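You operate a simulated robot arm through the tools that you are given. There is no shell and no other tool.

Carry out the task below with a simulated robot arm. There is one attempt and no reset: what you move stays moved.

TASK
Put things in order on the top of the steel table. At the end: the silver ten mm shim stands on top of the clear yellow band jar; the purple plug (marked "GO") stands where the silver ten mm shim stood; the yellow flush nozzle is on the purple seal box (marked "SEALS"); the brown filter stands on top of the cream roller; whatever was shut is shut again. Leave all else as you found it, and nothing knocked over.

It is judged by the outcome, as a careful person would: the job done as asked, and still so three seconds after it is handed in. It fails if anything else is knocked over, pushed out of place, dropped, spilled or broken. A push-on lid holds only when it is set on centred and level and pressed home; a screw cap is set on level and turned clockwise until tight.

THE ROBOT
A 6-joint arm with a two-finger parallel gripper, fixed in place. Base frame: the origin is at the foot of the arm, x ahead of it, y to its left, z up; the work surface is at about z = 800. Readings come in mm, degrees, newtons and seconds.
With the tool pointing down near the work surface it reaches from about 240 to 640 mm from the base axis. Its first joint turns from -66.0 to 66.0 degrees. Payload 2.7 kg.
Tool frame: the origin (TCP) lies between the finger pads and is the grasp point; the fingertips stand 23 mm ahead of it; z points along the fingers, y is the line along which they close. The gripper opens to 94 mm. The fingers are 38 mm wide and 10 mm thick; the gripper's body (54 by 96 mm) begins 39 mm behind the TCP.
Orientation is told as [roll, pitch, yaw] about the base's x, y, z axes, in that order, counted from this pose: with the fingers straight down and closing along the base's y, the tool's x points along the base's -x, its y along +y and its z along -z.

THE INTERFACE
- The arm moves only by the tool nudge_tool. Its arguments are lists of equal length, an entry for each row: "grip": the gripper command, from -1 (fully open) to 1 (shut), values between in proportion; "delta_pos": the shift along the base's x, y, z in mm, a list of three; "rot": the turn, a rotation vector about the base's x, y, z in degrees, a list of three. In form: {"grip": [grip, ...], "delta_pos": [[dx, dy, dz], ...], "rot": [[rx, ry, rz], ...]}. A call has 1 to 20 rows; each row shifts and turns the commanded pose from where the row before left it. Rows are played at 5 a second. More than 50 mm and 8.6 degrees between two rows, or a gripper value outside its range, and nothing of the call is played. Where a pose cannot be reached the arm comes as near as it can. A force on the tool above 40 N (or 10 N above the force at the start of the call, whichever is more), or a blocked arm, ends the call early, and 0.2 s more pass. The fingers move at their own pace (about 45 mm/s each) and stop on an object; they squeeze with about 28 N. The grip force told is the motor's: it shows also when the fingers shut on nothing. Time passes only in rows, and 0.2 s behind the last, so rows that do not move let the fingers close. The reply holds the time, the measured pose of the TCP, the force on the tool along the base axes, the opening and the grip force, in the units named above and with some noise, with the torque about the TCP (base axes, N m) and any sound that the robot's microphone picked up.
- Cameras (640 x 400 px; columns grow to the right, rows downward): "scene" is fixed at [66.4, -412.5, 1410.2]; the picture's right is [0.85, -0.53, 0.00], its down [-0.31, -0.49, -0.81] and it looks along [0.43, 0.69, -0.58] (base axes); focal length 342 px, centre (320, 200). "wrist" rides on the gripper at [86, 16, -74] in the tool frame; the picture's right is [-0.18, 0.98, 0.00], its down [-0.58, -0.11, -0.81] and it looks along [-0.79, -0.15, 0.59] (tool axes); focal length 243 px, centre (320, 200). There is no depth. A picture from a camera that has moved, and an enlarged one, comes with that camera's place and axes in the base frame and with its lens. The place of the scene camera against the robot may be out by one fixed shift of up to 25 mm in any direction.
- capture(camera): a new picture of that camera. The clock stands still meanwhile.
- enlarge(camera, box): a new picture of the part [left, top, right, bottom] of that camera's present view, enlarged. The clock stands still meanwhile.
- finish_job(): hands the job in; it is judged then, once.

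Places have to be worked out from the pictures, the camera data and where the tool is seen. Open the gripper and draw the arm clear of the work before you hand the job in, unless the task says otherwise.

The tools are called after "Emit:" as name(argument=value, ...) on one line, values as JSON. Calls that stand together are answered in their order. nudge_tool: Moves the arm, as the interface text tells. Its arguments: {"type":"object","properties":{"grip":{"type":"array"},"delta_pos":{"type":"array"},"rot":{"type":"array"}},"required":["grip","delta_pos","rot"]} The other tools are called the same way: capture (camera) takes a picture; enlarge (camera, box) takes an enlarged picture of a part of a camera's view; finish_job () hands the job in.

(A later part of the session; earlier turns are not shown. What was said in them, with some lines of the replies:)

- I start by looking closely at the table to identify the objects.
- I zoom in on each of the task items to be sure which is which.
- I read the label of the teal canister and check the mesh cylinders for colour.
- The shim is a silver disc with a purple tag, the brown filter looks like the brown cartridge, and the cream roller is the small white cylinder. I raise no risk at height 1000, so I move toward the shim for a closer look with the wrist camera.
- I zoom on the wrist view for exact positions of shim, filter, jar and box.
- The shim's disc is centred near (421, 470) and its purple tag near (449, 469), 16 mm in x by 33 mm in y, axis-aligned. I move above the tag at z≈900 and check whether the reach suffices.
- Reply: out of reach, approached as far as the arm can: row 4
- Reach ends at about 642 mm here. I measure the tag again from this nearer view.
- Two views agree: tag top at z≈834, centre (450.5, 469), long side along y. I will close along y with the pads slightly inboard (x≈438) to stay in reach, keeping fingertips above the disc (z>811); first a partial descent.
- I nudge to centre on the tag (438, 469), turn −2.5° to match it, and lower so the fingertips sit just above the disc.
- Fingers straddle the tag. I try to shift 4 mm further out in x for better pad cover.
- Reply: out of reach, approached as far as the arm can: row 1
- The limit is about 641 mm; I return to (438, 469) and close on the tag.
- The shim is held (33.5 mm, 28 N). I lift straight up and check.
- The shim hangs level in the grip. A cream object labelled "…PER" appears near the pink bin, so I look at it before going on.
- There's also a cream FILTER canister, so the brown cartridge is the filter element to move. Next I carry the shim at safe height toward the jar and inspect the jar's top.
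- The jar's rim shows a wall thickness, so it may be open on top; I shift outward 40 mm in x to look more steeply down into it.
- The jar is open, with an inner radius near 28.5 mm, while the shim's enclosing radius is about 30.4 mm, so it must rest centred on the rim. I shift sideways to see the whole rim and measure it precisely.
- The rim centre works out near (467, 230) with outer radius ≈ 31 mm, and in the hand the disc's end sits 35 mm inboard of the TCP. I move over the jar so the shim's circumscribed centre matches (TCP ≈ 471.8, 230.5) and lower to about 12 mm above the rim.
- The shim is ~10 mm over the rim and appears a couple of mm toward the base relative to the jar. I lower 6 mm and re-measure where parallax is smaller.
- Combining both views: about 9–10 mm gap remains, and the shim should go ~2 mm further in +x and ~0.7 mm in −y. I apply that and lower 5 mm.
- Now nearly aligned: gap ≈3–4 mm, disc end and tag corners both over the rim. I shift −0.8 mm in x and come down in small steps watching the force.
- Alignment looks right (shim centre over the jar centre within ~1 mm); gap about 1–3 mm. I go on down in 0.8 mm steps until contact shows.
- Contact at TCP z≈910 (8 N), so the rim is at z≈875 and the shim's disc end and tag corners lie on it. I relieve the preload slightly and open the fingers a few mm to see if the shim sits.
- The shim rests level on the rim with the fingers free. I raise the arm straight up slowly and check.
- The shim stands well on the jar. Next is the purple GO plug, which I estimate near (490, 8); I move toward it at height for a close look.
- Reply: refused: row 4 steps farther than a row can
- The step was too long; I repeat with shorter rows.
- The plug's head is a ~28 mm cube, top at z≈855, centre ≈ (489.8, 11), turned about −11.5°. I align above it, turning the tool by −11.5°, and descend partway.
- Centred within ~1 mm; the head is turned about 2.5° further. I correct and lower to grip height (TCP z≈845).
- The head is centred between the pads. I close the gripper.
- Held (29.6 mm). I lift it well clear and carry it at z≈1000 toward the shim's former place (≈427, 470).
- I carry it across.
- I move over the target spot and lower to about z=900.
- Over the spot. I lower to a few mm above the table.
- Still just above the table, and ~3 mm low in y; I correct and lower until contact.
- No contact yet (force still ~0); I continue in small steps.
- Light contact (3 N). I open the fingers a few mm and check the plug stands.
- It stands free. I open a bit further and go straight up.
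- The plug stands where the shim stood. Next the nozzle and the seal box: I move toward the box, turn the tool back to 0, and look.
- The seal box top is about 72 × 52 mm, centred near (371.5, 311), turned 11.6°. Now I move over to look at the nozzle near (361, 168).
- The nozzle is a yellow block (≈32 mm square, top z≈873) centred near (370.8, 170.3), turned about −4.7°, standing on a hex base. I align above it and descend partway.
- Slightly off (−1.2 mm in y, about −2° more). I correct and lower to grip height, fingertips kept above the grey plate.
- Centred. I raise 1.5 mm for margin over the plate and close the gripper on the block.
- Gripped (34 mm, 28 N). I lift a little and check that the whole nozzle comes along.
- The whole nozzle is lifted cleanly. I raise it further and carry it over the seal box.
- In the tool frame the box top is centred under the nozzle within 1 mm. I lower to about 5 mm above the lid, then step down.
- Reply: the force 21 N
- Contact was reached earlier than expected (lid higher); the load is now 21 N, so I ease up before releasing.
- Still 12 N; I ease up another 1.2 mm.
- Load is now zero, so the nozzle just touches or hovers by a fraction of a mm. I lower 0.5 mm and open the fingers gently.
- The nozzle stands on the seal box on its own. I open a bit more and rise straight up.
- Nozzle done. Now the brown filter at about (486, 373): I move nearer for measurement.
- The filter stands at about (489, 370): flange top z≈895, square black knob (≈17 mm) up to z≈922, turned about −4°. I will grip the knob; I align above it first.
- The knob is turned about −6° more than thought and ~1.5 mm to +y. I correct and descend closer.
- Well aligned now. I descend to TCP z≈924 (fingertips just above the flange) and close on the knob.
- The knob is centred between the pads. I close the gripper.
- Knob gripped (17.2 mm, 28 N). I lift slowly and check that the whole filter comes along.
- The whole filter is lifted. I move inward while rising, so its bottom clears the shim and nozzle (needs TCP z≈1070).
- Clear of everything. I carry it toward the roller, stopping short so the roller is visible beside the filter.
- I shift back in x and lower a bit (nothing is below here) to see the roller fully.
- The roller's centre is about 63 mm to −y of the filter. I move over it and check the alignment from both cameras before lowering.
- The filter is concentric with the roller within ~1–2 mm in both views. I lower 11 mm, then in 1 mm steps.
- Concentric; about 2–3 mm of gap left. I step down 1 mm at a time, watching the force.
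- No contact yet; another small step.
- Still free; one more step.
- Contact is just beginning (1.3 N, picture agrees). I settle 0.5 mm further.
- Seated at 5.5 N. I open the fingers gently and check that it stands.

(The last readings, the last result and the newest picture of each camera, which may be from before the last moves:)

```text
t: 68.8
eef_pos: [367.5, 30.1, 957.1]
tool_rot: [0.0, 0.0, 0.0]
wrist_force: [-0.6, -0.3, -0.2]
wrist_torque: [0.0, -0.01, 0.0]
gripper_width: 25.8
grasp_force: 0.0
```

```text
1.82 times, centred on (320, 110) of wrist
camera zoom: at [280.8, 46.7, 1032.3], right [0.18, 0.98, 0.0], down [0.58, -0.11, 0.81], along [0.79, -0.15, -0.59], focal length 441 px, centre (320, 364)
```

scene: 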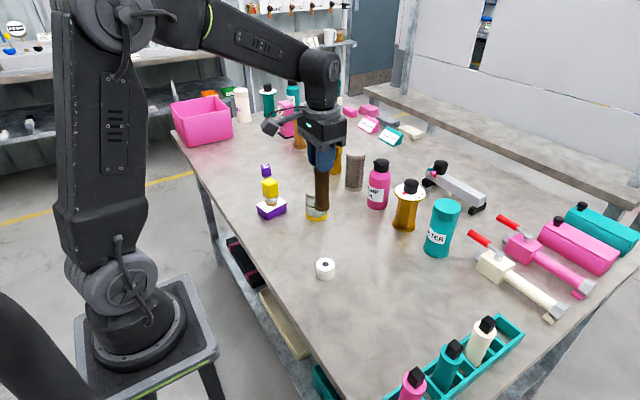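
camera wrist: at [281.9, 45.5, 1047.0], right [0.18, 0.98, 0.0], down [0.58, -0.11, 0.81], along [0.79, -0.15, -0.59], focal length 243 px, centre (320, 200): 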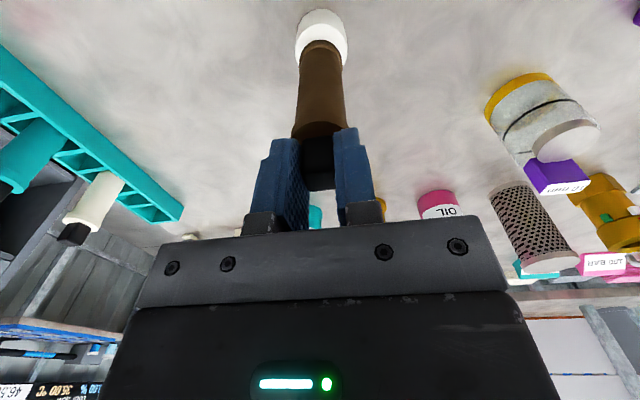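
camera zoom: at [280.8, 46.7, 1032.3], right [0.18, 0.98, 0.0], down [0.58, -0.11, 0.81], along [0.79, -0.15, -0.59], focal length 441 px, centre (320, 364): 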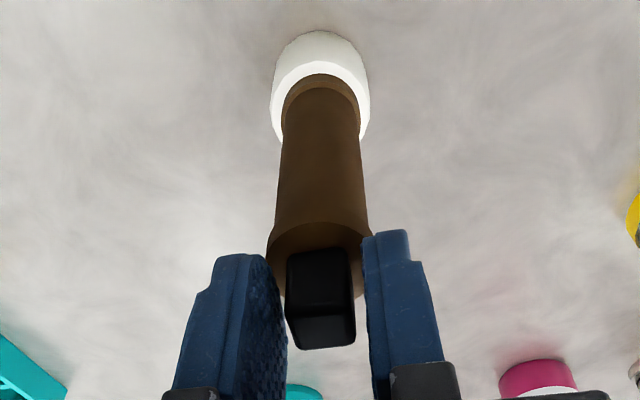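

The filter stands on the roller with the fingers clear. I open more and rise straight up.

Emit:
nudge_tool(grip=[0.2, 0.1, 0.1, 0.0, -0.2, -0.5], delta_pos=[[0, 0, 0], [0, 0, 6], [0, 0, 14], [0, 0, 25], [0, 0, 30], [0, 0, 30]], rot=[[0, 0, 0], [0, 0, 0], [0, 0, 0], [0, 0, 0], [0, 0, 0], [0, 0, 0]])

Emit:
capture(camera="scene")

Emit:
enlarge(camera="scene", box=[240, 150, 400, 290])

```text
t: 70.2
eef_pos: [366.4, 29.6, 1060.9]
tool_rot: [0.0, -0.1, 0.0]
wrist_force: [0.3, 0.1, -0.4]
wrist_torque: [0.03, 0.03, 0.01]
gripper_width: 70.2
grasp_force: 0.1
```

```text
taken
```

scene: 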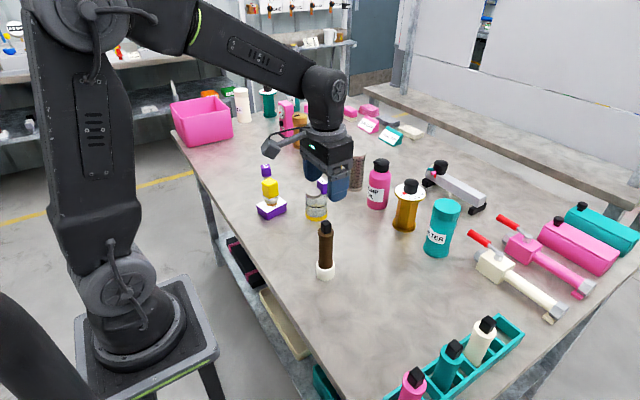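

```text
2.86 times, centred on (320, 220) of scene
camera zoom: at [66.4, -412.5, 1410.2], right [0.85, -0.53, 0.0], down [-0.31, -0.49, -0.81], along [0.43, 0.69, -0.58], focal length 978 px, centre (320, 143)
```

zoom: 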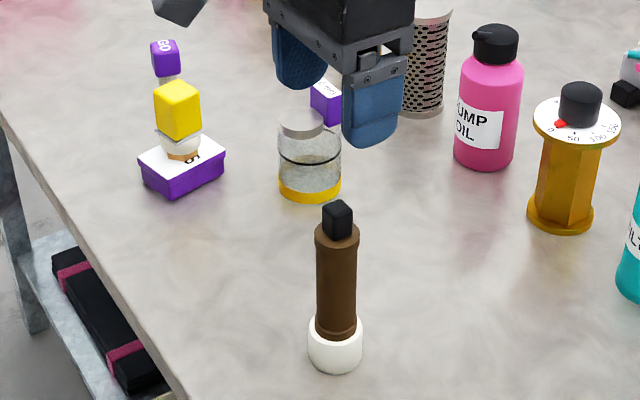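

All four placements stand. I draw the arm back up and away to near its start pose, then do a last check.

Emit:
nudge_tool(grip=[-1, -1, -1, -1, -1, -1, -1], delta_pos=[[-5, 0, 40], [-18, 38, 5], [-18, 38, 5], [-18, 38, 5], [-18, 38, 5], [-16, 38, 0], [0, 0, 0]], rot=[[0, 0, 0], [0, 0, 0], [0, 0, 0], [0, 0, 0], [0, 0, 0], [0, 0, 0], [0, 0, 0]])

Emit:
capture(camera="scene")

Emit:
enlarge(camera="scene", box=[240, 130, 400, 290])

Emit:
capture(camera="wrist")

```text
t: 71.8
eef_pos: [274.0, 220.4, 1125.7]
tool_rot: [0.0, 0.0, 0.1]
wrist_force: [0.3, -0.4, 0.7]
wrist_torque: [-0.01, 0.03, -0.01]
gripper_width: 94.2
grasp_force: 0.0
```

```text
taken
```

scene: 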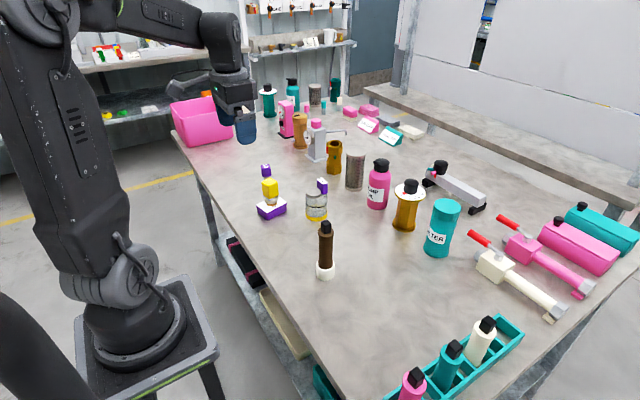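

```text
2.50 times, centred on (320, 210) of scene
camera zoom: at [66.4, -412.5, 1410.2], right [0.85, -0.53, 0.0], down [-0.31, -0.49, -0.81], along [0.43, 0.69, -0.58], focal length 856 px, centre (320, 175)
```

zoom: 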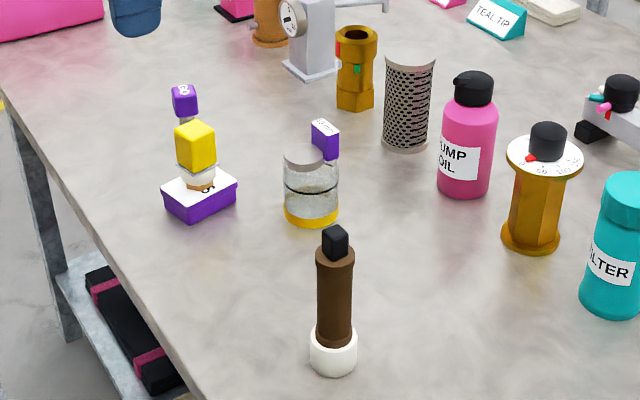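

```text
taken
camera wrist: at [187.0, 236.4, 1199.2], right [0.18, 0.98, 0.0], down [0.58, -0.11, 0.81], along [0.79, -0.15, -0.59], focal length 243 px, centre (320, 200)
```

wrist: 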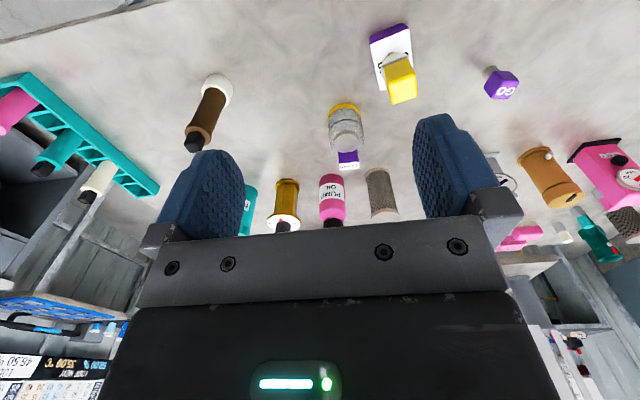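

From the same viewpoint as at the start, every placement is as asked: the shim on the jar, the plug on the shim's spot, the nozzle on the seal box, and the filter on the roller. The jar, box and roller haven't moved and nothing else was disturbed. The arm is clear and the gripper open, so I hand the job in.

Emit:
finish_job()

```text
The job is handed in.
```

The job is handed in, with all four items where you asked. The last pictures show everything standing and nothing else moved.

- **Shim:** the silver ten mm shim stands on the rim of the clear yellow band jar. The jar turned out to be open on top, so the shim rests across the rim with only about 2–3 mm of overlap on each side. It sat level after release and stayed put.
- **Plug:** the purple GO plug stands within a few millimetres of the middle of where the shim stood.
- **Nozzle:** the yellow flush nozzle stands near the centre of the SEALS box lid. While setting it down I pressed on the lid with about 21 N for a moment, which was more than I meant to. The lid still looks shut and level.
- **Filter:** the brown filter stands centred on the cream roller. I took the brown cylinder with the square black knob to be the brown filter, since it was the only brown one on the table.

I opened nothing, so there was nothing to shut again. The gripper is open and the arm is back near its starting position.
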